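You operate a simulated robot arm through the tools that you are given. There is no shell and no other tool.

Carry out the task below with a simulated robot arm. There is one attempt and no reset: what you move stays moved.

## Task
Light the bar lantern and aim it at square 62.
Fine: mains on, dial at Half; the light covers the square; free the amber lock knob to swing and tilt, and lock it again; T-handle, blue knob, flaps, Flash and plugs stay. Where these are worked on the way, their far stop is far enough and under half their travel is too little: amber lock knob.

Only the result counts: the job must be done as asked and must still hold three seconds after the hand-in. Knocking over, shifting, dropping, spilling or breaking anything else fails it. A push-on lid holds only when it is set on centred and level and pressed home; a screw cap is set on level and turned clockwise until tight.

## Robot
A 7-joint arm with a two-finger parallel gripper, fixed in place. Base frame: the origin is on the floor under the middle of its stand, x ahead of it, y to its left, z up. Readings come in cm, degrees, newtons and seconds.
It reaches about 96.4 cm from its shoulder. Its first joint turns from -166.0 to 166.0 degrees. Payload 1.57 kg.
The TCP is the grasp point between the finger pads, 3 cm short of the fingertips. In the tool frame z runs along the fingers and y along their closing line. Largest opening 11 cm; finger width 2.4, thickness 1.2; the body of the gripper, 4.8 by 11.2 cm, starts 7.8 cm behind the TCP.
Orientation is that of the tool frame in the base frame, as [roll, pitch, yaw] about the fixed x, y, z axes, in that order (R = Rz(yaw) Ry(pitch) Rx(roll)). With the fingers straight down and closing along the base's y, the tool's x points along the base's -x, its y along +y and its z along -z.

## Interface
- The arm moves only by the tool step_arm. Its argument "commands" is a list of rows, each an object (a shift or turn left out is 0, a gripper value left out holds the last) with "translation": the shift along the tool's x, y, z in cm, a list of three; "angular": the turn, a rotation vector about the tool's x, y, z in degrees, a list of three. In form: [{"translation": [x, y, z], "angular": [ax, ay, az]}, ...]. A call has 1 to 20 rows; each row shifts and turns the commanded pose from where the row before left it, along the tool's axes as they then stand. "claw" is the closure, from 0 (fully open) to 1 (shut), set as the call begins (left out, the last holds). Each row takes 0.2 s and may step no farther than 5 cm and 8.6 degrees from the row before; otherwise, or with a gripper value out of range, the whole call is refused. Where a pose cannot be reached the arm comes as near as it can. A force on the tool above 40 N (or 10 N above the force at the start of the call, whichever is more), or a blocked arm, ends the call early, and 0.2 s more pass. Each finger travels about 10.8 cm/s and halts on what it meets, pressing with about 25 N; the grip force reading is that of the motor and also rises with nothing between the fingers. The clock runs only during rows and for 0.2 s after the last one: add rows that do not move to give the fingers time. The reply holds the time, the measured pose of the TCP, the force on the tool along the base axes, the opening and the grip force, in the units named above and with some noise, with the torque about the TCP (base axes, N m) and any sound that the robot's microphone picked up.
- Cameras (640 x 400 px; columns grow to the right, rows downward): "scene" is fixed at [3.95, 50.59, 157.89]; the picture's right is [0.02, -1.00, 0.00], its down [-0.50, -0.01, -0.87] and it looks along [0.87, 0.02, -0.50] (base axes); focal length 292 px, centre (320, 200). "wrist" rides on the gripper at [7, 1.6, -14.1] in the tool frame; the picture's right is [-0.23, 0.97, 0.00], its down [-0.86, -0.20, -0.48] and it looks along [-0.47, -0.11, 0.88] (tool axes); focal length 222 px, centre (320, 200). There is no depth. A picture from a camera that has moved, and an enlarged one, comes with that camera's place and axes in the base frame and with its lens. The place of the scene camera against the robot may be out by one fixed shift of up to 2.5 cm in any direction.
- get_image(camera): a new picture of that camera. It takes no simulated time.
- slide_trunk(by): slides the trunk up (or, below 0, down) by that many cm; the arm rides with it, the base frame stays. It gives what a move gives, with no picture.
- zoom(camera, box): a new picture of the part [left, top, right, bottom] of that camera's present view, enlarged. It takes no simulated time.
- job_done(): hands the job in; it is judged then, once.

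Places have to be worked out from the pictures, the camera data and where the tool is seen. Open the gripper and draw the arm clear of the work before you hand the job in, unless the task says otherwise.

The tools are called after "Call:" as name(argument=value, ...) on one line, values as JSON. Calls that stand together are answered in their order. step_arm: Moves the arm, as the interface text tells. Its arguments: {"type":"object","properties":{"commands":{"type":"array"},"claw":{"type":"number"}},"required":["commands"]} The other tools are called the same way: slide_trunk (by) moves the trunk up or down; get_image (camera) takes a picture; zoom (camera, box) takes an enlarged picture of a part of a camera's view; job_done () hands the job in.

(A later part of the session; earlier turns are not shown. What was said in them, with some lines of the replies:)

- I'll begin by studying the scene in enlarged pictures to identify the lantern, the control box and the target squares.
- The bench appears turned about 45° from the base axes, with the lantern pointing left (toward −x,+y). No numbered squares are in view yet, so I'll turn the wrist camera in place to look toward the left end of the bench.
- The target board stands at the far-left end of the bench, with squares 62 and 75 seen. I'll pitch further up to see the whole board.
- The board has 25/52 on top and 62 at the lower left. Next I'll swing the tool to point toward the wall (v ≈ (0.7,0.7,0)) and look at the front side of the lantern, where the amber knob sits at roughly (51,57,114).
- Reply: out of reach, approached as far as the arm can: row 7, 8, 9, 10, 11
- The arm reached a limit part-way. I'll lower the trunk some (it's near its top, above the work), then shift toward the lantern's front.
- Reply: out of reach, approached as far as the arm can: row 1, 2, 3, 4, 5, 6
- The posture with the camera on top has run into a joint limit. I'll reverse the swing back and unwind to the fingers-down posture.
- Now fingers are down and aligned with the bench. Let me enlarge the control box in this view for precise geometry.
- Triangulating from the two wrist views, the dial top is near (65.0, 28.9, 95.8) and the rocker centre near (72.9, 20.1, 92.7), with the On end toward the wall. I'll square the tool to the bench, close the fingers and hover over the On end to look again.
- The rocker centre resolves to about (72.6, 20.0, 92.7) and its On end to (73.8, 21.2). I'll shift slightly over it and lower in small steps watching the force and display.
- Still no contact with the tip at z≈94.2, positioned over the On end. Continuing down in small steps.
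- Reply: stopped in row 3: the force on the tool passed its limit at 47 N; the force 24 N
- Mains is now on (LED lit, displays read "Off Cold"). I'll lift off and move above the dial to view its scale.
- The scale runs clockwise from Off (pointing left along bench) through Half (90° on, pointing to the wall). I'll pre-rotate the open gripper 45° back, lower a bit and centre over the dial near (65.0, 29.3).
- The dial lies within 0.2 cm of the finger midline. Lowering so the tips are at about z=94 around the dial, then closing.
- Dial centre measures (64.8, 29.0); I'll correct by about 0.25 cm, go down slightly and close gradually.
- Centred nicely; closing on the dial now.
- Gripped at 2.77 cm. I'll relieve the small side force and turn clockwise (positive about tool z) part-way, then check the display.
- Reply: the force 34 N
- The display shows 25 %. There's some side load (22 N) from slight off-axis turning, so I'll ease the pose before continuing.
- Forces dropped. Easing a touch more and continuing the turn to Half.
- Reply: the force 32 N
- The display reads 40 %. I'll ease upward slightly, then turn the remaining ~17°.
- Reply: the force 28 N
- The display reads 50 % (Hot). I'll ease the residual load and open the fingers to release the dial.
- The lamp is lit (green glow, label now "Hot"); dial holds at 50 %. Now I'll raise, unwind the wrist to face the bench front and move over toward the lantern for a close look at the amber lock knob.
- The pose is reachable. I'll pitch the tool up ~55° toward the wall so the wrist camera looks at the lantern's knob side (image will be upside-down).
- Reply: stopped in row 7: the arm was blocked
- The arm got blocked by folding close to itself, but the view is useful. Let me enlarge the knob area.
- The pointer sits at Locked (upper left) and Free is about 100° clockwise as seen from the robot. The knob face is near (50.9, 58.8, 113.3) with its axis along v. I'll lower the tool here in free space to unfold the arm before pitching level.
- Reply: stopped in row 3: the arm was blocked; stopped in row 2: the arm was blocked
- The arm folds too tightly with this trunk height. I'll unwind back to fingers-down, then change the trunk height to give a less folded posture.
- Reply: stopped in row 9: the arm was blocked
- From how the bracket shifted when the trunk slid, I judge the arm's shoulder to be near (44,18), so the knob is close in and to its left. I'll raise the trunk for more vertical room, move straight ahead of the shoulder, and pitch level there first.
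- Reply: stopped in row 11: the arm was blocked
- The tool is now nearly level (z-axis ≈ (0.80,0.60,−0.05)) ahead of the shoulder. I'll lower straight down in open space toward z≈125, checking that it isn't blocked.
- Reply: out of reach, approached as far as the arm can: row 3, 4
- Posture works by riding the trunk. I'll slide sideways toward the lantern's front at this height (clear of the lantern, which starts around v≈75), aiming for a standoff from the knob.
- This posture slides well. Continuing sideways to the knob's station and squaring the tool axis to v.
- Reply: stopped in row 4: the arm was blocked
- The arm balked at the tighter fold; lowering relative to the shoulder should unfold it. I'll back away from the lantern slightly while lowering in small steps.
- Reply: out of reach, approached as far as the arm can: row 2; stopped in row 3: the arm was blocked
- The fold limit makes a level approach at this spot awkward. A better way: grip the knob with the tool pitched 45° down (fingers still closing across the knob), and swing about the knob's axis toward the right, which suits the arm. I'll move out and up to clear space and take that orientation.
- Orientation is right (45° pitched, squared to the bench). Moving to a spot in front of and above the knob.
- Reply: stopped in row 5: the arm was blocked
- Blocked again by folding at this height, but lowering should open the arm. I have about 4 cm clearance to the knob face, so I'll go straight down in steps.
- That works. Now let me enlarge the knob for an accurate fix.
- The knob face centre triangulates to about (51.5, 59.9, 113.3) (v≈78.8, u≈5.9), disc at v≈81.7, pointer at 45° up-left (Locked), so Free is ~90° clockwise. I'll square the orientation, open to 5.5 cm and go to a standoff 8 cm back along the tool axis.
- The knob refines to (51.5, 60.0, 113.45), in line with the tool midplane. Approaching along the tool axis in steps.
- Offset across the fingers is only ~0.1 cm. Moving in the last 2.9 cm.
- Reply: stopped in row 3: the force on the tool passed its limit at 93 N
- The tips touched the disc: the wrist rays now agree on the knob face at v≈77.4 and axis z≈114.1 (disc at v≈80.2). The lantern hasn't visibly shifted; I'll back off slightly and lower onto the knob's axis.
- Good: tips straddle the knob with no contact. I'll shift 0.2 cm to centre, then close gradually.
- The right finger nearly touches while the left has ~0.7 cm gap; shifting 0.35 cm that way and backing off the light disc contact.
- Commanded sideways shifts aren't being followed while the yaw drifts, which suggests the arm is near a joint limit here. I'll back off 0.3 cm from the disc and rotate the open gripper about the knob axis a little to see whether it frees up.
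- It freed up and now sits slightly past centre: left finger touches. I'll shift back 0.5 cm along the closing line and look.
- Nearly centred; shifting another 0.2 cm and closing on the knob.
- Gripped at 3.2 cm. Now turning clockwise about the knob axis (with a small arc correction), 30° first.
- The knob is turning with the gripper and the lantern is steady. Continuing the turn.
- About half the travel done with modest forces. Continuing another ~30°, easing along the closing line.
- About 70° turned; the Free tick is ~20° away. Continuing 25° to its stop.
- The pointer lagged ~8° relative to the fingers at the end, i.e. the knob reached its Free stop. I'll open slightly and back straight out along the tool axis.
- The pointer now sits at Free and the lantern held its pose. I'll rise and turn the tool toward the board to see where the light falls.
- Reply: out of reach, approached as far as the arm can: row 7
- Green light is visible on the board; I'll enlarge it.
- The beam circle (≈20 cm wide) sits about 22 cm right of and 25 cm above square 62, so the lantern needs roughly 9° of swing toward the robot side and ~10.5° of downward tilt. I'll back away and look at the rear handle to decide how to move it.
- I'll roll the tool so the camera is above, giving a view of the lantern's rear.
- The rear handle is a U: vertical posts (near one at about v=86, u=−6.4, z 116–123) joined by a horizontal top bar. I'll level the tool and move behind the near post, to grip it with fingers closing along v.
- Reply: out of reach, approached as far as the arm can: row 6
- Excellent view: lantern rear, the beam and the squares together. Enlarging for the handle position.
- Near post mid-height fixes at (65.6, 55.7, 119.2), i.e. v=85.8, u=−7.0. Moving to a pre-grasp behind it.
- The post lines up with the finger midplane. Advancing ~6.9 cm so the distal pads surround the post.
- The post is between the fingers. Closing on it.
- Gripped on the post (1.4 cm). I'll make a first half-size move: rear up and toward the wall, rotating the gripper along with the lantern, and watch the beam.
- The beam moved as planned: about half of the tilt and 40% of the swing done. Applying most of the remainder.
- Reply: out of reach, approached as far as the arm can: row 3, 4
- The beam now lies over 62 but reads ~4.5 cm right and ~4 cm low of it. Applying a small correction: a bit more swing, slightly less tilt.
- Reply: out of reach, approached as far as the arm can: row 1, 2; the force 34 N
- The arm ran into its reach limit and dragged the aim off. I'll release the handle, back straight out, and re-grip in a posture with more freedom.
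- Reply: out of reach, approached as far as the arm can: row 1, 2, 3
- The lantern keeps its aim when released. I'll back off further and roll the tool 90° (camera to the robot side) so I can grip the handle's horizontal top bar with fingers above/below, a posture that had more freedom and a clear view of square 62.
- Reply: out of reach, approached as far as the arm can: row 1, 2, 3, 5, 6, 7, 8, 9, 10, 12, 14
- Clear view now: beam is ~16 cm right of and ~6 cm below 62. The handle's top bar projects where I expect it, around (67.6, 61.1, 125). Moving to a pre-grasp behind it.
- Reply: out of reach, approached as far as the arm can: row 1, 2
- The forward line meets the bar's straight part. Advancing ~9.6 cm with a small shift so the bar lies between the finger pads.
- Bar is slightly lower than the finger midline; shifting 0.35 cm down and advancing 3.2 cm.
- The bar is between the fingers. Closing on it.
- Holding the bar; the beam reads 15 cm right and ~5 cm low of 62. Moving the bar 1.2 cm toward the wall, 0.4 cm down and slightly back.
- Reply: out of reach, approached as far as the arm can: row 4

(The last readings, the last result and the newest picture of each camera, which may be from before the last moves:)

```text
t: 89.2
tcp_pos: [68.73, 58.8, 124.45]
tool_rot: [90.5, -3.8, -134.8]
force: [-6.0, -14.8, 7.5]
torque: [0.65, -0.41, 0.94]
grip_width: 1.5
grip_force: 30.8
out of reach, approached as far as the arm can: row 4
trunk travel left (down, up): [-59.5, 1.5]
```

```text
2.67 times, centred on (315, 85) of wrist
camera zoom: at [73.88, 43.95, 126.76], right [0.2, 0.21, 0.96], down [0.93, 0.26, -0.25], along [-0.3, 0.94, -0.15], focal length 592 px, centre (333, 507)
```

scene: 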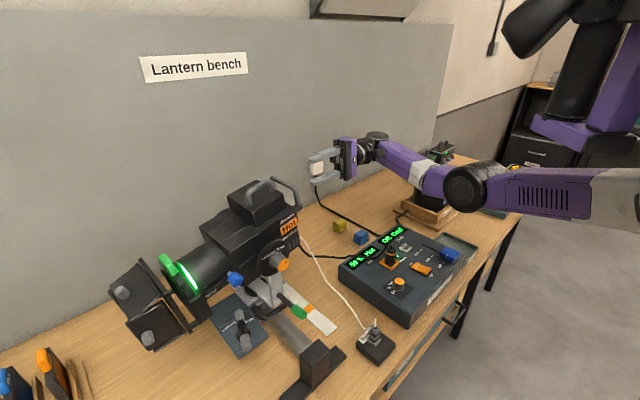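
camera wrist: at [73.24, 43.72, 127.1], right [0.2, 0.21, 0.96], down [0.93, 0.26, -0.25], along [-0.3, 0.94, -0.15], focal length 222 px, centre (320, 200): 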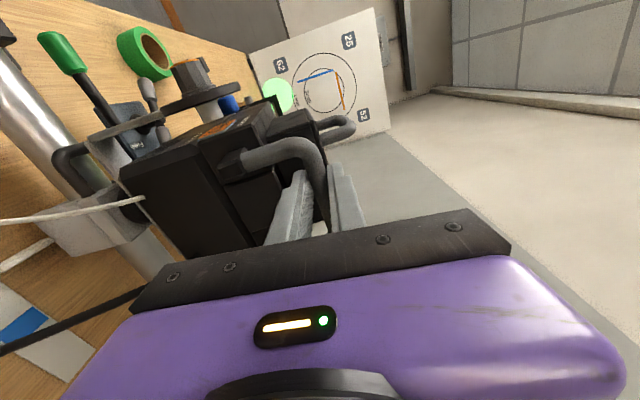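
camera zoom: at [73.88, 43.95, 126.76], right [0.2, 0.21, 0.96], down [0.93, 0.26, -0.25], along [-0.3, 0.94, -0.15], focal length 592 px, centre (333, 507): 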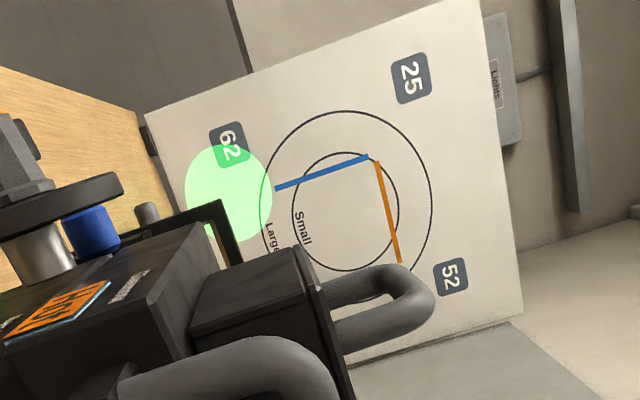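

Good progress: the beam now overlaps 62, but is ~9 cm right and ~2 cm low; the arm again nears a limit in that direction. Trying a little more with a slight yaw change of the tool.

Call:
step_arm(commands=[{"translation": [-0.25, -0.05, 0], "angular": [0, -2, 0]}, {"translation": [-0.25, -0.05, 0], "angular": [0, -2, 0]}, {"translation": [-0.2, 0, 0], "angular": [0, -1, 0]}])

Call:
zoom(camera="wrist", box=[230, 10, 400, 160])

```text
t: 90.0
tcp_pos: [69.24, 59.22, 124.16]
tool_rot: [90.9, -3.7, -139.9]
force: [-4.7, -15.0, 5.3]
torque: [0.63, -0.49, 1.01]
grip_width: 1.5
grip_force: 30.9
trunk travel left (down, up): [-59.5, 1.5]
```

```text
2.67 times, centred on (315, 85) of wrist
camera zoom: at [73.12, 44.1, 126.61], right [0.21, 0.2, 0.96], down [0.95, 0.17, -0.25], along [-0.22, 0.96, -0.15], focal length 592 px, centre (333, 507)
```

zoom: 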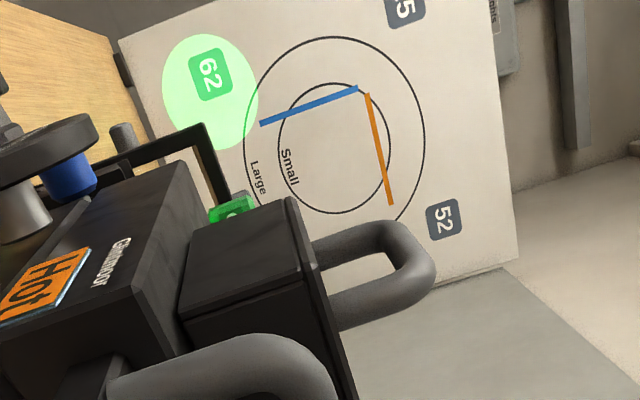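

The yaw change freed the arm: the beam now fully covers 62, about 3.7 cm right of centre. One more small nudge to centre it.

Call:
step_arm(commands=[{"translation": [-0.17, -0.03, 0], "angular": [0, -1, 0]}, {"translation": [-0.13, -0.02, 0], "angular": [0, -1, 0]}, {}])

Call:
zoom(camera="wrist", box=[230, 10, 400, 160])

```text
t: 90.8
tcp_pos: [69.5, 59.56, 124.15]
tool_rot: [91.0, -3.6, -141.8]
force: [-6.1, -14.1, 4.0]
torque: [0.64, -0.5, 1.06]
grip_width: 1.5
grip_force: 30.7
trunk travel left (down, up): [-59.5, 1.5]
```

```text
2.67 times, centred on (315, 85) of wrist
camera zoom: at [72.78, 44.19, 126.55], right [0.22, 0.19, 0.96], down [0.96, 0.14, -0.25], along [-0.18, 0.97, -0.15], focal length 592 px, centre (333, 507)
```

zoom: 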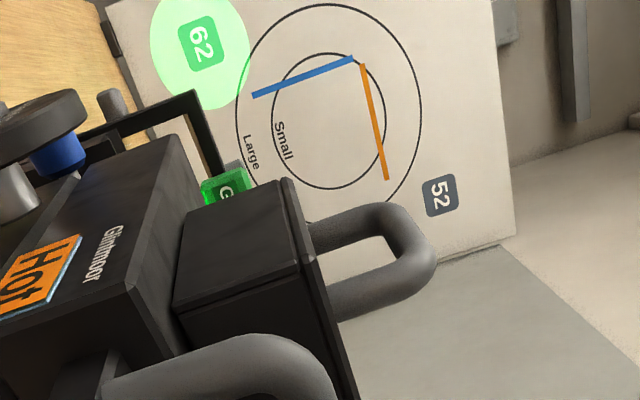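

Call:
zoom(camera="wrist", box=[240, 0, 360, 80])

```text
5.00 times, centred on (300, 40) of wrist
camera zoom: at [72.78, 44.19, 126.55], right [0.22, 0.19, 0.96], down [0.96, 0.14, -0.25], along [-0.18, 0.97, -0.15], focal length 1111 px, centre (420, 1000)
```

zoom: 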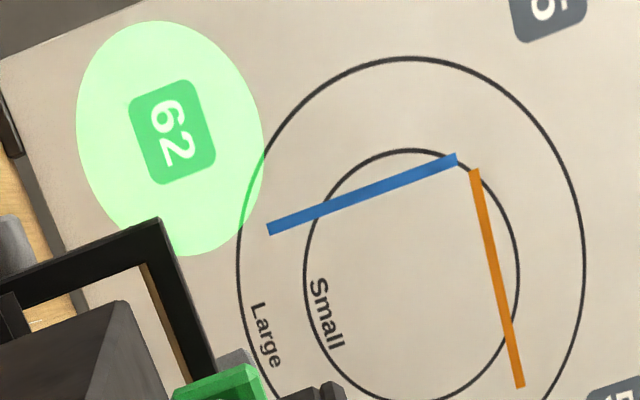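

The beam is well centred on 62. Now I'll open the fingers and back out of the handle carefully.

Call:
step_arm(commands=[{}, {}], claw=0.6)

Call:
step_arm(commands=[{"translation": [0, 0, -1.5]}, {"translation": [0, 0, -3]}, {"translation": [0, 0, -4]}, {"translation": [0, 0, -4]}])

Call:
get_image(camera="wrist")

Call:
zoom(camera="wrist", box=[220, 0, 380, 120])

Call:
get_image(camera="scene")

```text
t: 91.4
tcp_pos: [69.6, 59.58, 124.01]
tool_rot: [91.1, -3.8, -141.9]
force: [0.9, 1.0, 0.5]
torque: [0.04, -0.01, -0.04]
grip_width: 4.37
grip_force: 0.0
trunk travel left (down, up): [-59.5, 1.5]
```

```text
t: 92.4
tcp_pos: [77.16, 49.76, 124.38]
tool_rot: [91.2, -3.7, -141.9]
force: [-0.3, 0.0, -0.5]
torque: [-0.02, -0.02, 0.04]
grip_width: 4.43
grip_force: 0.1
trunk travel left (down, up): [-59.5, 1.5]
```

```text
taken
camera wrist: at [80.42, 34.38, 126.76], right [0.22, 0.19, 0.96], down [0.96, 0.14, -0.24], along [-0.18, 0.97, -0.16], focal length 222 px, centre (320, 200)
```

wrist: 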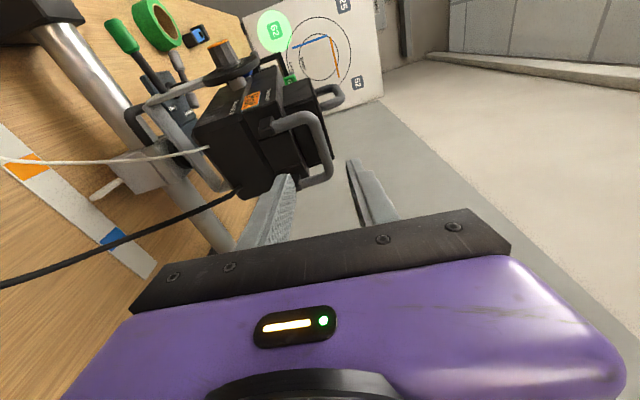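

```text
3.33 times, centred on (300, 60) of wrist
camera zoom: at [80.42, 34.38, 126.76], right [0.22, 0.19, 0.96], down [0.96, 0.14, -0.24], along [-0.18, 0.97, -0.16], focal length 740 px, centre (387, 667)
```

zoom: 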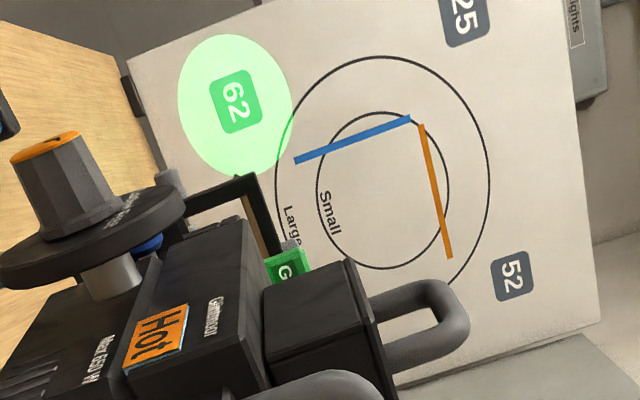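

```text
taken
```

scene: 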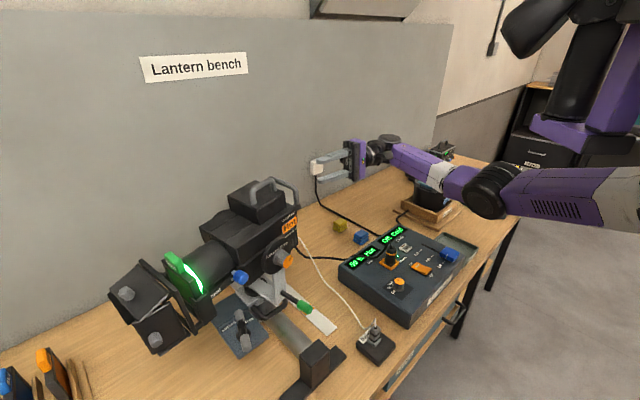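

Aim holds after release: the beam is centred on 62. Now I'll go around to the knob side, at the orientation matching the Free end of the earlier turn, rotated ~9° for the new swing.

Call:
step_arm(commands=[{"translation": [4.36, -0.29, -0.52]}, {"translation": [4.36, -0.29, -0.52]}, {"translation": [4.36, -0.29, -0.52]}, {"translation": [4.36, -0.29, -0.52]}, {"translation": [4.36, -0.29, -0.52]}, {"angular": [-3.8, -7.07, 1.1]}, {"angular": [-3.8, -7.07, 1.1]}, {"angular": [-3.8, -7.07, 1.1]}, {"angular": [-3.8, -7.07, 1.1]}], claw=0.5)

Call:
get_image(camera="wrist")

Call:
get_image(camera="scene")

```text
t: 94.4
tcp_pos: [61.77, 34.13, 124.33]
tool_rot: [79.1, -10.6, -170.1]
force: [-0.2, 0.4, 0.3]
torque: [-0.01, -0.01, 0.0]
grip_width: 5.5
grip_force: 0.0
trunk travel left (down, up): [-59.5, 1.5]
```

```text
taken
camera wrist: at [57.22, 18.92, 124.64], right [0.43, -0.11, 0.9], down [0.85, -0.29, -0.44], along [0.31, 0.95, -0.03], focal length 222 px, centre (320, 200)
```

wrist: 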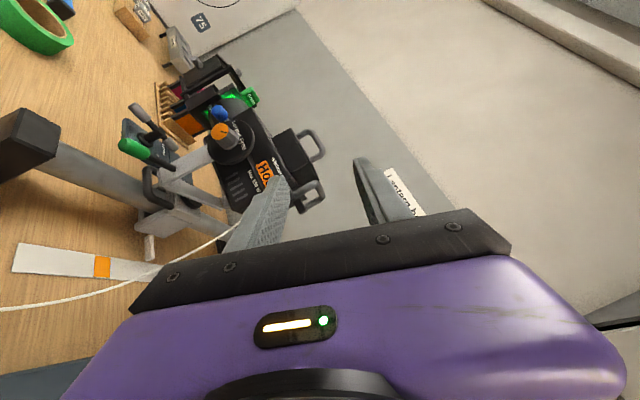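

```text
taken
```

scene: 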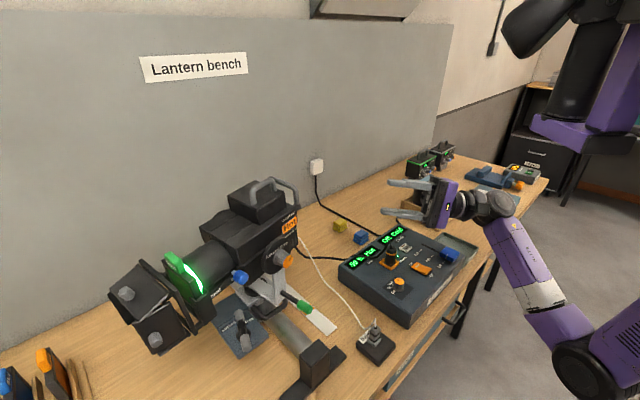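

Orientation set, and the knob appears within 0.3 cm of where I predicted (face ≈ (52.1, 57.5, 114.1)). Moving to a pre-grasp 12 cm back.

Call:
step_arm(commands=[{"translation": [0.82, -3.88, 2.28]}, {"translation": [0.82, -3.88, 2.28]}, {"translation": [0.82, -3.88, 2.28]}, {"translation": [0.82, -3.88, 2.28]}])

Call:
get_image(camera="wrist")

Call:
zoom(camera="wrist", box=[260, 90, 400, 200])

Call:
get_image(camera="scene")

```text
t: 95.4
tcp_pos: [54.01, 44.83, 111.69]
tool_rot: [79.1, -10.6, -169.9]
force: [0.5, -0.1, -0.2]
torque: [0.0, 0.0, 0.01]
grip_width: 5.47
grip_force: 0.0
trunk travel left (down, up): [-59.5, 1.5]
```

```text
taken
camera wrist: at [49.57, 29.61, 111.93], right [0.43, -0.11, 0.9], down [0.85, -0.29, -0.44], along [0.31, 0.95, -0.03], focal length 222 px, centre (320, 200)
```

wrist: 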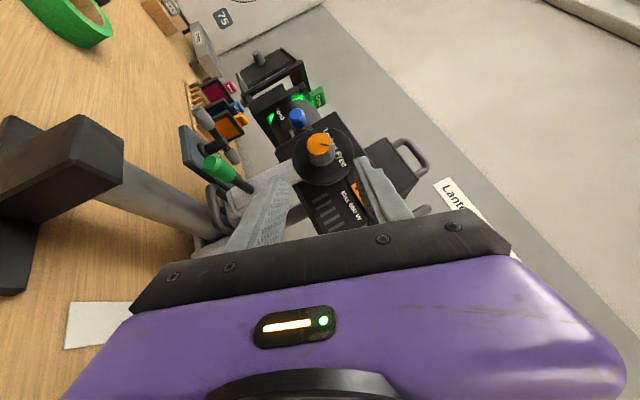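

```text
3.64 times, centred on (330, 145) of wrist
camera zoom: at [49.57, 29.61, 111.93], right [0.43, -0.11, 0.9], down [0.85, -0.29, -0.44], along [0.31, 0.95, -0.03], focal length 808 px, centre (284, 400)
```

zoom: 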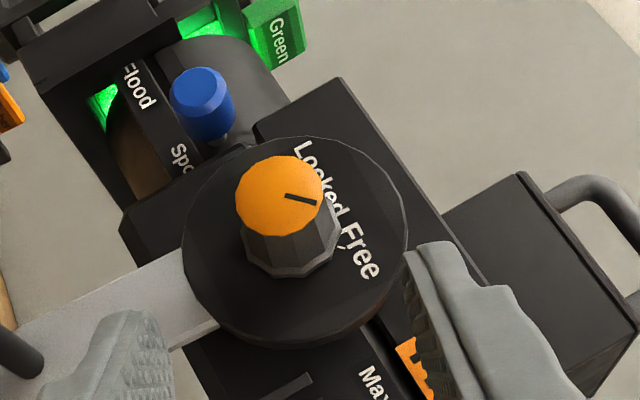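

```text
taken
```

scene: 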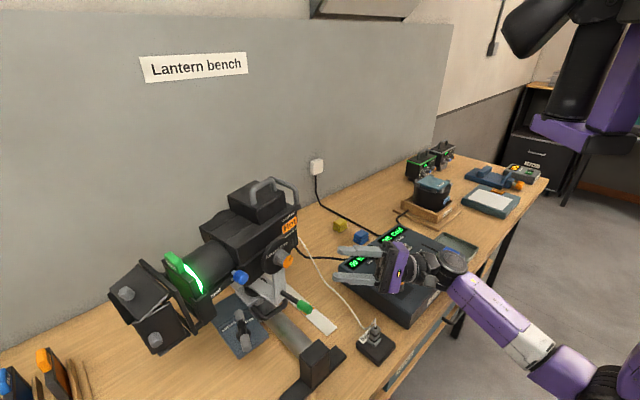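

Pointer is at Free, and the knob face fixes at (52.1, 57.5, 114.0), in line with the tool. Advancing 8 cm, then rechecking.

Call:
step_arm(commands=[{"translation": [0, -0.05, 4]}, {"translation": [0, -0.05, 4]}])

Call:
zoom(camera="wrist", box=[260, 110, 400, 220])

Call:
zoom(camera="scene", box=[200, 210, 360, 330])

```text
t: 96.0
tcp_pos: [52.82, 52.55, 113.06]
tool_rot: [79.1, -10.7, -169.9]
force: [0.9, 0.4, -0.1]
torque: [-0.01, -0.02, -0.03]
grip_width: 5.5
grip_force: 0.0
trunk travel left (down, up): [-59.5, 1.5]
```

```text
3.64 times, centred on (330, 165) of wrist
camera zoom: at [48.41, 37.41, 113.4], right [0.43, -0.11, 0.9], down [0.85, -0.29, -0.44], along [0.31, 0.95, -0.03], focal length 808 px, centre (284, 327)
```

zoom: 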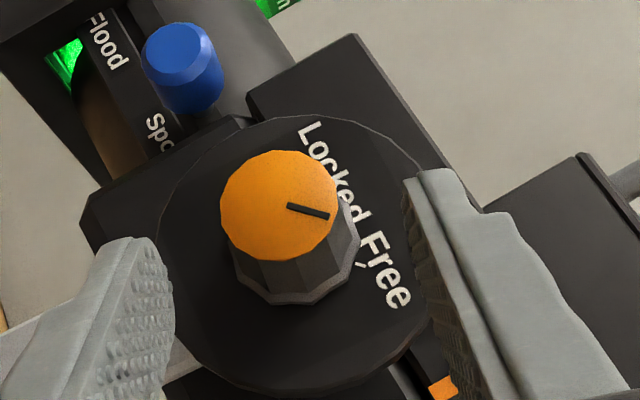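

```text
3.33 times, centred on (280, 270) of scene
camera zoom: at [3.95, 50.59, 157.89], right [0.02, -1.0, 0.0], down [-0.5, -0.01, -0.87], along [0.87, 0.02, -0.5], focal length 973 px, centre (453, -33)
```

zoom: 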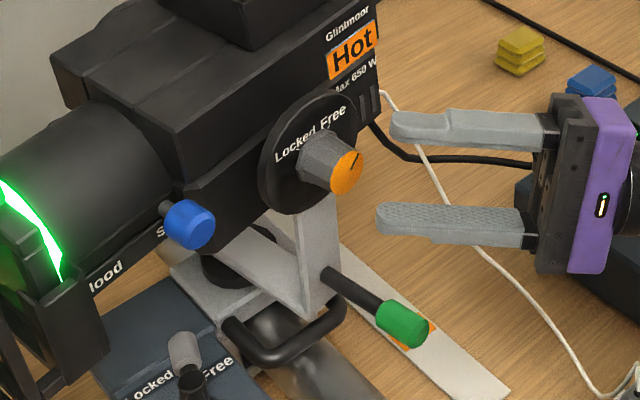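

Aligned within ~0.1 cm. Advancing the remaining ~4 cm gently.

Call:
step_arm(commands=[{"translation": [0, -0.1, 2]}, {"translation": [0, 0, 1.2]}, {"translation": [0, 0, 0.5]}])

Call:
zoom(camera="wrist", box=[260, 130, 400, 220])

```text
t: 96.8
tcp_pos: [52.41, 56.28, 113.62]
tool_rot: [79.1, -10.8, -169.8]
force: [0.7, -0.5, -0.6]
torque: [-0.02, -0.01, -0.02]
grip_width: 5.49
grip_force: 0.0
trunk travel left (down, up): [-59.5, 1.5]
```

```text
4.44 times, centred on (330, 175) of wrist
camera zoom: at [47.85, 41.05, 113.99], right [0.43, -0.11, 0.9], down [0.85, -0.29, -0.44], along [0.31, 0.95, -0.03], focal length 987 px, centre (276, 311)
```

zoom: 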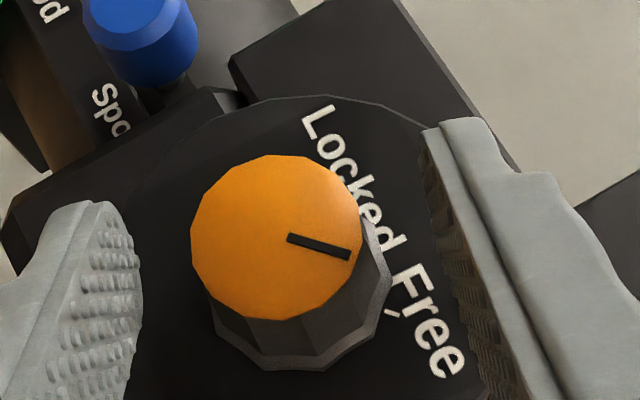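

Well centred around the knob. Closing and gripping.

Call:
step_arm(commands=[{"translation": [0, 0.05, 0.2]}, {}], claw=0.68)

Call:
step_arm(commands=[{}, {}], claw=1)

Call:
zoom(camera="wrist", box=[260, 130, 400, 220])

```text
t: 97.4
tcp_pos: [52.29, 56.39, 113.64]
tool_rot: [79.1, -10.7, -169.8]
force: [0.3, -0.3, -0.8]
torque: [-0.02, 0.05, -0.01]
grip_width: 3.54
grip_force: 0.0
trunk travel left (down, up): [-59.5, 1.5]
```

```text
t: 98.0
tcp_pos: [52.33, 56.41, 113.69]
tool_rot: [79.0, -10.8, -169.9]
force: [0.6, -0.4, -1.9]
torque: [-0.07, 0.0, 0.09]
grip_width: 3.23
grip_force: 40.5
trunk travel left (down, up): [-59.5, 1.5]
```

```text
4.44 times, centred on (330, 175) of wrist
camera zoom: at [47.85, 41.22, 114.04], right [0.43, -0.11, 0.9], down [0.85, -0.29, -0.44], along [0.31, 0.95, -0.03], focal length 987 px, centre (276, 311)
```

zoom: 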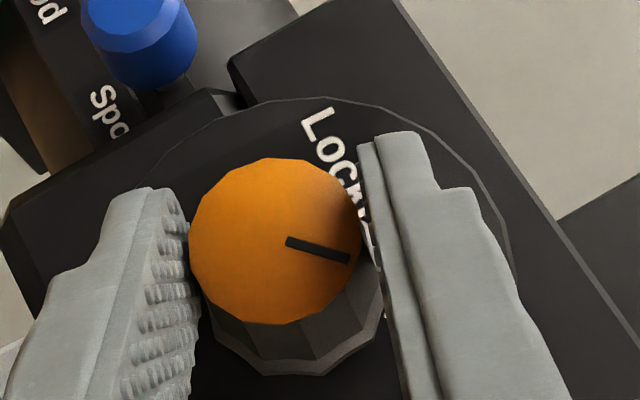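

Solid grip with almost no side force. Turning back (counter-clockwise) 20° with the matching arc correction.

Call:
step_arm(commands=[{"translation": [0, 0.07, 0], "angular": [3.54, 0, -3.54]}, {"translation": [0, 0.07, 0], "angular": [3.54, 0, -3.54]}, {"translation": [0, 0.07, 0], "angular": [3.54, 0, -3.54]}, {"translation": [0, 0.07, 0], "angular": [3.54, 0, -3.54]}])

Call:
zoom(camera="wrist", box=[260, 130, 400, 220])

Call:
zoom(camera="scene", box=[90, 170, 350, 340])

```text
t: 99.0
tcp_pos: [52.34, 56.47, 114.01]
tool_rot: [93.5, 3.5, -170.8]
force: [0.0, -12.6, -0.2]
torque: [-0.01, 0.02, 0.03]
grip_width: 3.23
grip_force: 40.8
trunk travel left (down, up): [-59.5, 1.5]
```

```text
4.44 times, centred on (330, 175) of wrist
camera zoom: at [47.53, 41.45, 116.18], right [0.16, 0.08, 0.98], down [0.93, -0.35, -0.12], along [0.33, 0.93, -0.13], focal length 987 px, centre (276, 311)
```

zoom: 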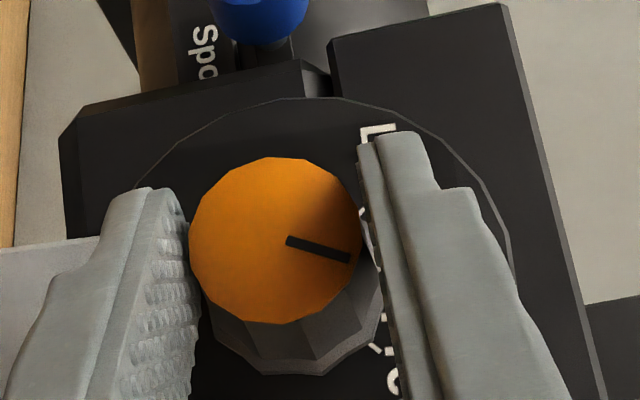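

```text
2.35 times, centred on (220, 255) of scene
camera zoom: at [3.95, 50.59, 157.89], right [0.02, -1.0, 0.0], down [-0.5, -0.01, -0.87], along [0.87, 0.02, -0.5], focal length 687 px, centre (555, 71)
```

zoom: 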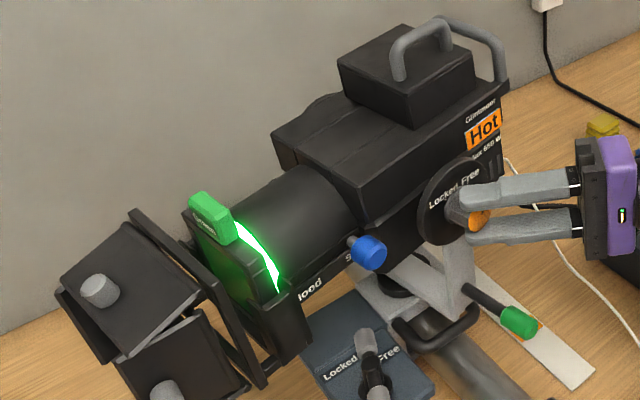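

Turn tracks well; a ~12 N push toward the wall built up, so I'll ease that while continuing another 25°.

Call:
step_arm(commands=[{"translation": [0, 0.05, -0.1], "angular": [3.54, 0, -3.54]}, {"translation": [0, 0.07, -0.02], "angular": [3.54, 0, -3.54]}, {"translation": [0, 0.07, 0], "angular": [3.54, 0, -3.54]}, {"translation": [0, 0.07, 0], "angular": [3.54, 0, -3.54]}])

Call:
zoom(camera="scene", box=[90, 170, 350, 340])

```text
t: 100.0
tcp_pos: [52.24, 56.46, 114.42]
tool_rot: [107.9, 17.4, -168.1]
force: [2.0, 21.2, 11.2]
torque: [0.16, 0.09, 0.77]
grip_width: 3.23
grip_force: 40.6
trunk travel left (down, up): [-59.5, 1.5]
```

```text
2.35 times, centred on (220, 255) of scene
camera zoom: at [3.95, 50.59, 157.89], right [0.02, -1.0, 0.0], down [-0.5, -0.01, -0.87], along [0.87, 0.02, -0.5], focal length 687 px, centre (555, 71)
```

zoom: 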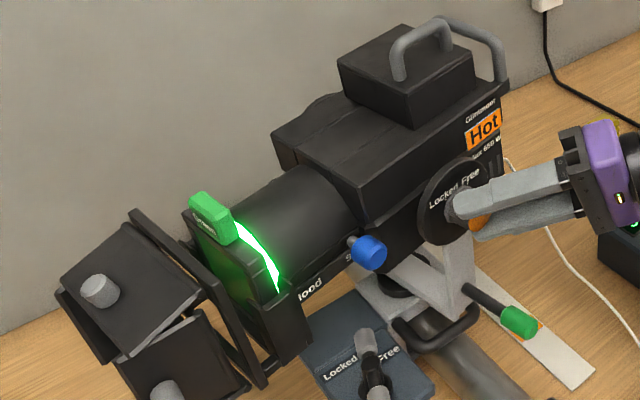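

Forces grew to ~24 N pulling outward; easing the pose before continuing.

Call:
step_arm(commands=[{"translation": [-0.06, 0.12, 0.14]}])

```text
t: 100.4
tcp_pos: [52.2, 56.35, 114.41]
tool_rot: [108.1, 17.4, -168.1]
force: [-3.3, 2.3, 13.1]
torque: [0.58, -0.3, 0.16]
grip_width: 3.24
grip_force: 40.9
trunk travel left (down, up): [-59.5, 1.5]
```

Call:
step_arm(commands=[{"translation": [-0.03, 0.14, -0.02], "angular": [3.54, 0, -3.54]}, {"translation": [0, 0.09, 0], "angular": [3.54, 0, -3.54]}, {"translation": [0, 0.08, 0], "angular": [3.54, 0, -3.54]}])

Call:
zoom(camera="wrist", box=[260, 130, 400, 220])

```text
t: 101.2
tcp_pos: [52.14, 56.5, 114.63]
tool_rot: [120.7, 27.1, -163.3]
force: [-5.4, -7.2, 10.3]
torque: [0.12, 0.06, 0.48]
grip_width: 3.24
grip_force: 40.4
trunk travel left (down, up): [-59.5, 1.5]
```

```text
4.44 times, centred on (330, 175) of wrist
camera zoom: at [45.69, 42.78, 119.24], right [-0.31, 0.42, 0.85], down [0.85, -0.28, 0.45], along [0.43, 0.86, -0.27], focal length 987 px, centre (276, 311)
```

zoom: 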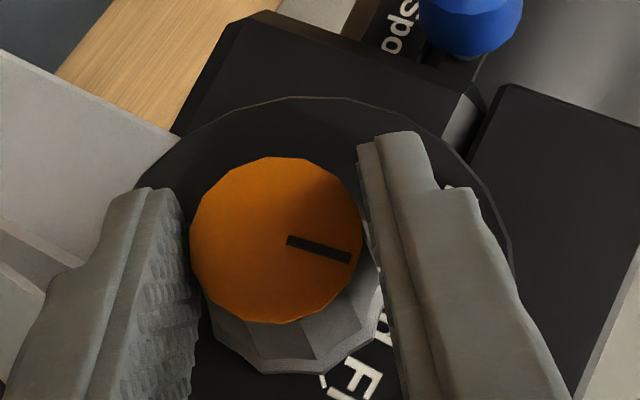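

About 55° back. Easing slightly and continuing.

Call:
step_arm(commands=[{"translation": [0, 0.12, -0.08], "angular": [3.54, 0, -3.54]}, {"translation": [0, 0.08, -0.02], "angular": [3.54, 0, -3.54]}, {"translation": [0, 0.08, 0], "angular": [3.54, 0, -3.54]}])

Call:
zoom(camera="wrist", box=[260, 130, 400, 220])

Call:
zoom(camera="scene", box=[90, 170, 350, 340])

```text
t: 102.0
tcp_pos: [52.05, 56.54, 114.84]
tool_rot: [135.2, 35.4, -155.8]
force: [-4.9, 4.8, 5.4]
torque: [-0.4, 0.4, 0.71]
grip_width: 3.21
grip_force: 41.0
trunk travel left (down, up): [-59.5, 1.5]
```

```text
4.44 times, centred on (330, 175) of wrist
camera zoom: at [44.52, 43.63, 120.02], right [-0.48, 0.54, 0.69], down [0.73, -0.2, 0.66], along [0.49, 0.82, -0.3], focal length 987 px, centre (276, 311)
```

zoom: 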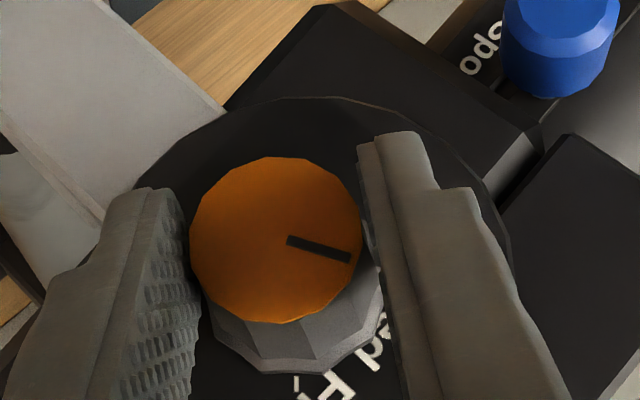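

```text
2.35 times, centred on (220, 255) of scene
camera zoom: at [3.95, 50.59, 157.89], right [0.02, -1.0, 0.0], down [-0.5, -0.01, -0.87], along [0.87, 0.02, -0.5], focal length 687 px, centre (555, 71)
```

zoom: 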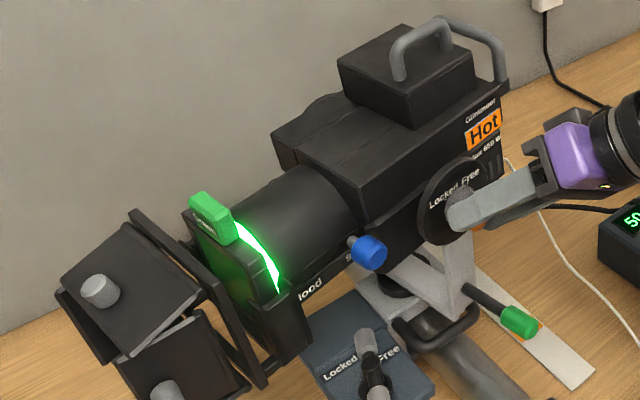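

70° back; force is small and the lantern looks unmoved. Continuing the last ~25° to the Locked stop.

Call:
step_arm(commands=[{"translation": [0, 0.09, 0], "angular": [3.54, 0, -3.54]}, {"translation": [0, 0.08, 0], "angular": [3.54, 0, -3.54]}, {"translation": [0, 0.08, 0], "angular": [3.54, 0, -3.54]}])

Call:
zoom(camera="wrist", box=[260, 130, 400, 220])

```text
t: 102.8
tcp_pos: [51.89, 56.79, 114.94]
tool_rot: [152.7, 41.6, -144.7]
force: [-5.5, 12.5, -3.2]
torque: [-0.6, 0.54, 0.72]
grip_width: 3.23
grip_force: 40.6
trunk travel left (down, up): [-59.5, 1.5]
```

```text
4.44 times, centred on (330, 175) of wrist
camera zoom: at [43.23, 44.57, 120.4], right [-0.6, 0.63, 0.48], down [0.57, -0.08, 0.82], along [0.56, 0.77, -0.31], focal length 987 px, centre (276, 311)
```

zoom: 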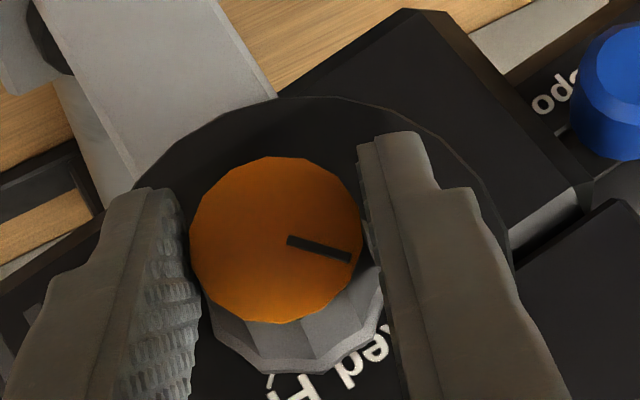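

85° back with no slip yet. Easing and adding another 10–15° to reach the stop.

Call:
step_arm(commands=[{"translation": [0, 0.16, 0], "angular": [3.54, 0, -3.54]}, {"translation": [0, 0.08, 0], "angular": [3.54, 0, -3.54]}])

Call:
zoom(camera="wrist", box=[260, 130, 400, 220])

Call:
zoom(camera="scene", box=[90, 170, 350, 340])

```text
t: 103.4
tcp_pos: [51.61, 56.85, 115.29]
tool_rot: [165.9, 44.2, -135.7]
force: [-8.2, 6.9, -1.7]
torque: [0.03, 0.2, 0.41]
grip_width: 3.24
grip_force: 40.7
trunk travel left (down, up): [-59.5, 1.5]
```

```text
4.44 times, centred on (330, 175) of wrist
camera zoom: at [42.34, 45.2, 120.5], right [-0.66, 0.67, 0.33], down [0.45, 0.0, 0.89], along [0.6, 0.74, -0.3], focal length 987 px, centre (276, 311)
```

zoom: 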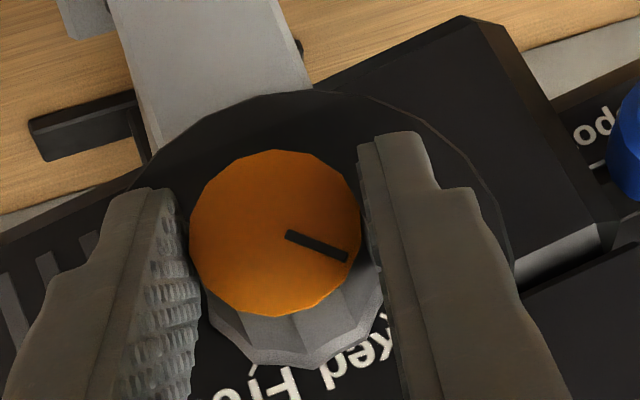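

```text
2.35 times, centred on (220, 255) of scene
camera zoom: at [3.95, 50.59, 157.89], right [0.02, -1.0, 0.0], down [-0.5, -0.01, -0.87], along [0.87, 0.02, -0.5], focal length 687 px, centre (555, 71)
```

zoom: 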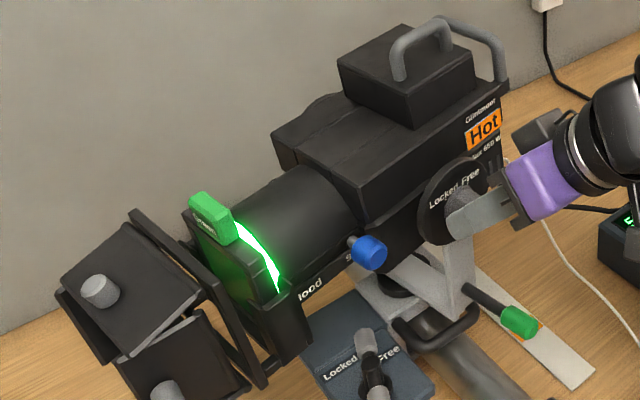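

The pointer now lags in the fingers (slip), so the knob is at its Locked stop. One more small turn to be sure, then release and back off.

Call:
step_arm(commands=[{"translation": [0, 0.05, 0], "angular": [2.5, 0, -2.5]}])

Call:
step_arm(commands=[{}, {}], claw=0.55)

Call:
zoom(camera="wrist", box=[260, 130, 400, 220])

```text
t: 103.8
tcp_pos: [51.62, 56.92, 115.14]
tool_rot: [170.8, 44.8, -132.4]
force: [-9.4, 0.9, 3.3]
torque: [0.03, 0.34, 0.42]
grip_width: 3.22
grip_force: 40.2
trunk travel left (down, up): [-59.5, 1.5]
```

```text
t: 104.4
tcp_pos: [51.78, 56.91, 115.24]
tool_rot: [170.8, 44.7, -132.4]
force: [0.6, -0.3, 0.1]
torque: [-0.02, 0.0, 0.02]
grip_width: 4.97
grip_force: 0.0
trunk travel left (down, up): [-59.5, 1.5]
```

```text
4.44 times, centred on (330, 175) of wrist
camera zoom: at [42.13, 45.43, 120.43], right [-0.67, 0.69, 0.27], down [0.4, 0.04, 0.91], along [0.62, 0.73, -0.3], focal length 987 px, centre (276, 311)
```

zoom: 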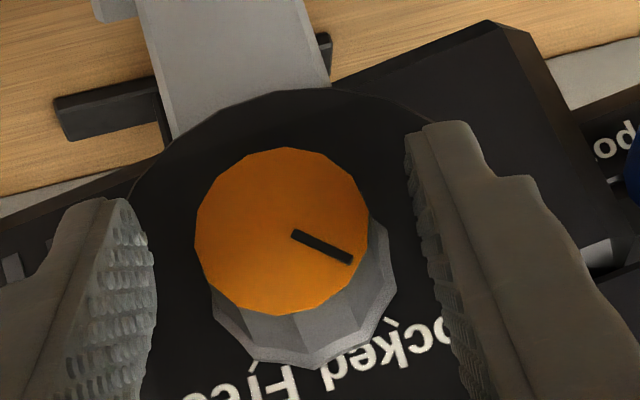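

The pointer lines up with the Locked tick. Backing out along the tool axis, then swinging the tool in free space to a pose where I can view the board.

Call:
step_arm(commands=[{"translation": [0, 0, -1.5]}, {"translation": [0, 0, -3]}, {"translation": [0, 0, -4]}, {"translation": [0, 0, -3]}])

Call:
get_image(camera="scene")

Call:
zoom(camera="wrist", box=[250, 80, 400, 200])

```text
t: 105.4
tcp_pos: [47.55, 49.79, 123.07]
tool_rot: [170.9, 44.6, -132.4]
force: [-0.1, -1.0, -0.7]
torque: [0.01, 0.02, 0.01]
grip_width: 4.97
grip_force: 0.0
trunk travel left (down, up): [-59.5, 1.5]
```

```text
taken
```

scene: 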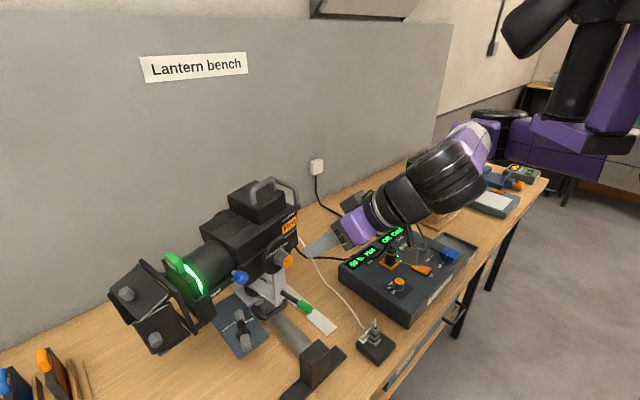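

```text
3.33 times, centred on (325, 140) of wrist
camera zoom: at [38.07, 38.26, 128.34], right [-0.67, 0.69, 0.27], down [0.4, 0.04, 0.91], along [0.62, 0.73, -0.3], focal length 740 px, centre (303, 400)
```

zoom: 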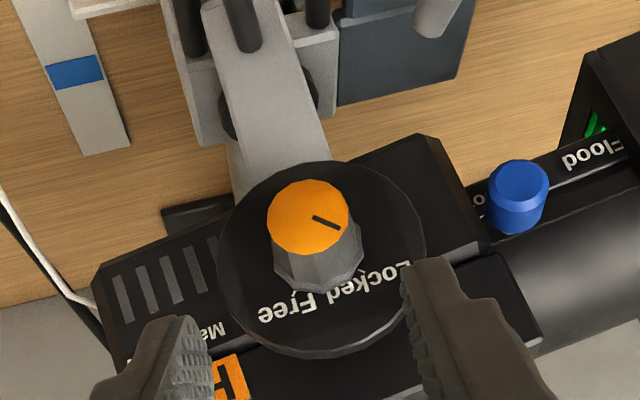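

Knob pointer at Locked. Now swinging the tool to a view of the board.

Call:
step_arm(commands=[{"angular": [-5.8, 0, 5.8]}, {"angular": [-5.8, 0, 5.8]}, {"angular": [-5.8, 0, 5.8]}, {"angular": [-5.8, 0, 5.8]}, {"angular": [-5.8, 0, 5.8]}, {"angular": [-5.8, 0, 5.8]}, {"angular": [-5.8, 0, 5.8]}, {"angular": [-5.8, 0, 5.8]}, {"angular": [-5.8, 0, 5.8]}, {"angular": [-5.8, 0, 5.8]}, {"angular": [-5.8, 0, 5.8]}, {"angular": [-5.8, 0, 5.8]}])

Call:
get_image(camera="wrist")

Call:
get_image(camera="scene")

```text
t: 108.0
tcp_pos: [47.58, 49.84, 123.2]
tool_rot: [79.3, -10.5, -169.9]
force: [-0.1, -0.2, -0.5]
torque: [0.02, -0.03, -0.01]
grip_width: 4.94
grip_force: 0.1
trunk travel left (down, up): [-59.5, 1.5]
```

```text
taken
camera wrist: at [43.23, 34.53, 123.57], right [0.42, -0.11, 0.9], down [0.85, -0.29, -0.44], along [0.31, 0.95, -0.03], focal length 222 px, centre (320, 200)
```

wrist: 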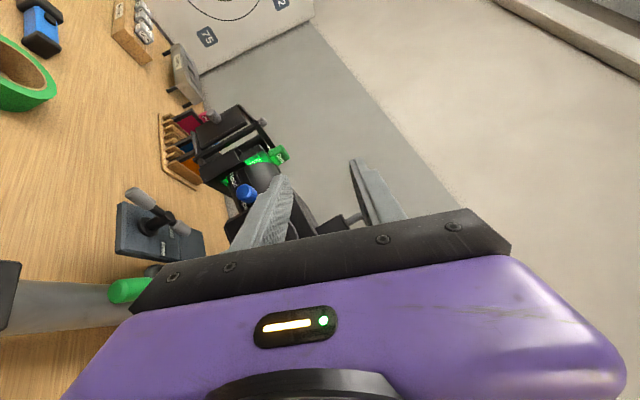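

```text
taken
```

scene: 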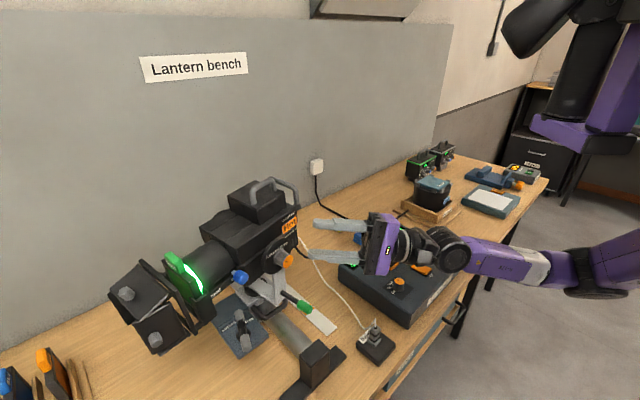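

Call:
step_arm(commands=[{"translation": [0.7, 3.5, 0.7]}, {"translation": [0.7, 3.5, 0.7]}, {"angular": [1.46, 7.73, 1.46]}, {"angular": [1.46, 7.73, 1.46]}, {"angular": [1.46, 7.73, 1.46]}, {"angular": [1.46, 7.73, 1.46]}, {"angular": [1.46, 7.73, 1.46]}])

Call:
get_image(camera="wrist")

Call:
zoom(camera="wrist", box=[200, 20, 380, 180])

```text
t: 109.6
tcp_pos: [47.49, 49.9, 130.47]
tool_rot: [79.2, -10.4, -129.8]
force: [0.0, -0.1, 0.0]
torque: [0.03, -0.01, -0.04]
grip_width: 4.91
grip_force: 0.0
trunk travel left (down, up): [-59.5, 1.5]
```

```text
taken
camera wrist: at [53.93, 35.31, 130.88], right [0.39, 0.19, 0.9], down [0.84, 0.33, -0.44], along [-0.38, 0.92, -0.03], focal length 222 px, centre (320, 200)
```

wrist: 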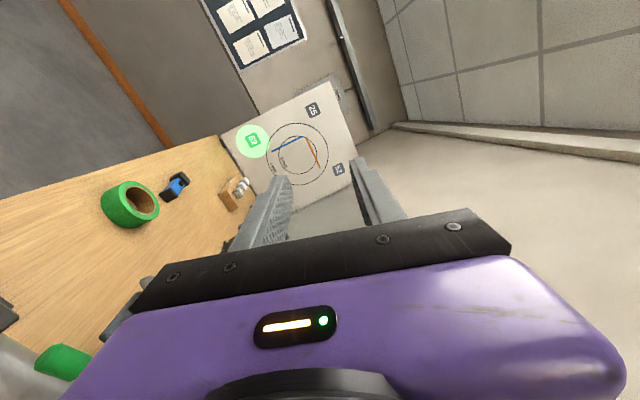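

```text
2.50 times, centred on (290, 100) of wrist
camera zoom: at [53.93, 35.31, 130.88], right [0.39, 0.19, 0.9], down [0.84, 0.33, -0.44], along [-0.38, 0.92, -0.03], focal length 555 px, centre (395, 450)
```

zoom: 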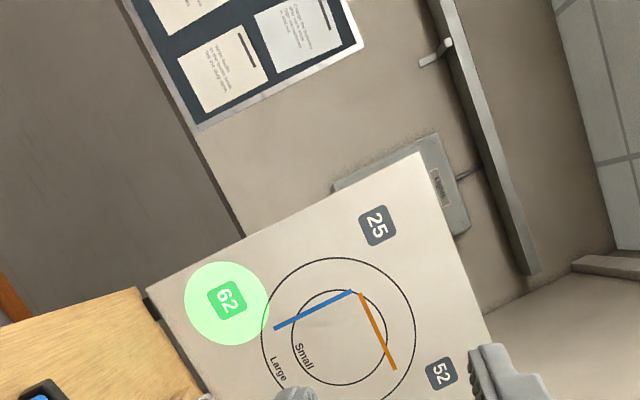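

The beam is centred on 62 with the knob locked. I'll open the gripper fully, draw the arm clear and check everything once more.

Call:
step_arm(commands=[{"translation": [0, 1, -4.5]}, {"translation": [0, 1, -4.5]}, {"translation": [0, 1, -4.5]}, {"translation": [0, 1, -4.5]}, {"translation": [0, 1.5, -4.5]}, {"translation": [0, 2, -4]}, {"translation": [0.5, 4, 0]}, {"translation": [0.5, 4, 0]}], claw=0)

Call:
get_image(camera="scene")

Call:
zoom(camera="scene", box=[330, 210, 480, 330])

Call:
zoom(camera="scene", box=[200, 220, 330, 330])

Call:
get_image(camera="wrist")

```text
t: 111.4
tcp_pos: [70.49, 31.97, 140.93]
tool_rot: [79.3, -10.6, -130.0]
force: [-0.3, 0.6, -0.5]
torque: [0.0, 0.0, 0.01]
grip_width: 10.99
grip_force: 0.1
trunk travel left (down, up): [-59.5, 1.5]
```

```text
taken
```

scene: 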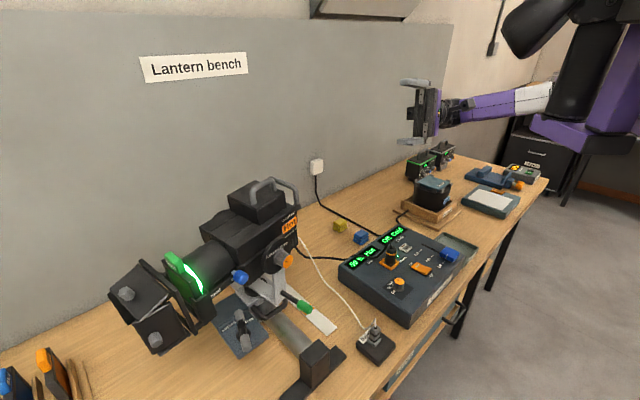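

```text
3.33 times, centred on (405, 270) of scene
camera zoom: at [3.95, 50.59, 157.89], right [0.02, -1.0, 0.0], down [-0.5, -0.01, -0.87], along [0.87, 0.02, -0.5], focal length 973 px, centre (37, -33)
```

zoom: 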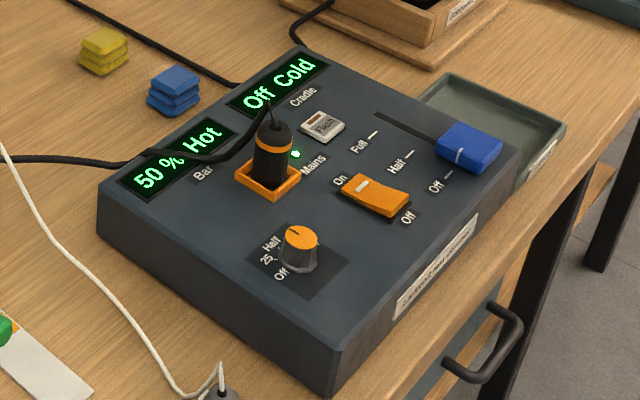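

```text
3.64 times, centred on (265, 275) of scene
camera zoom: at [3.95, 50.59, 157.89], right [0.02, -1.0, 0.0], down [-0.5, -0.01, -0.87], along [0.87, 0.02, -0.5], focal length 1062 px, centre (520, -73)
```

zoom: 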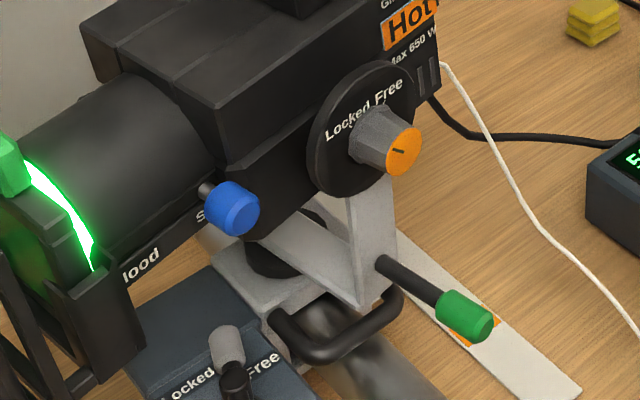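

```text
taken
camera wrist: at [76.86, 17.48, 141.21], right [0.39, 0.19, 0.9], down [0.84, 0.33, -0.44], along [-0.38, 0.93, -0.03], focal length 222 px, centre (320, 200)
```

wrist: 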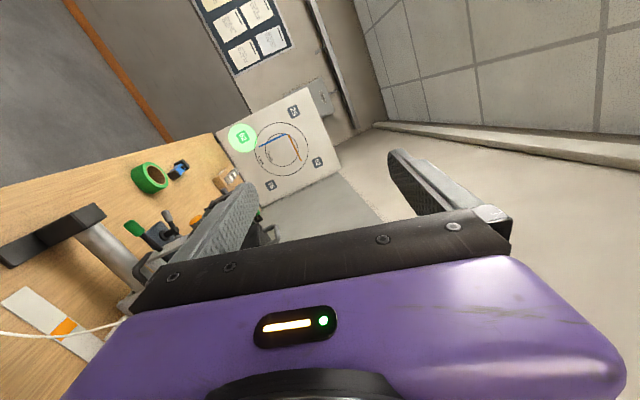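

Everything checks: mains on, display 50 % at Half, beam centred on 62, lock knob at Locked, other controls untouched, arm clear with the gripper open. Handing in.

Call:
job_done()

```text
The job is handed in.
```

The bar lantern is lit at Half and its beam is centred on square 62; I've handed the job in, and no verdict came back with the hand-in.

- **Power:** mains is on, the dial is at Half, and the Bar display reads 50 % and Hot.
- **Aim:** I freed the amber lock knob, swung and tilted the lantern by its rear handle, and turned the knob back to its Locked stop. The beam was still centred on 62 in views taken after locking.
- **Left alone:** I did not work the T-handle, blue knob, flaps, Flash or plugs, and saw nothing else shifted. While lining up on the amber knob, the fingers pressed its disc and the force peaked at 93 N. The lantern was still locked then, and I saw no movement in the pictures.
- **Arm:** it is drawn clear with the gripper fully open.
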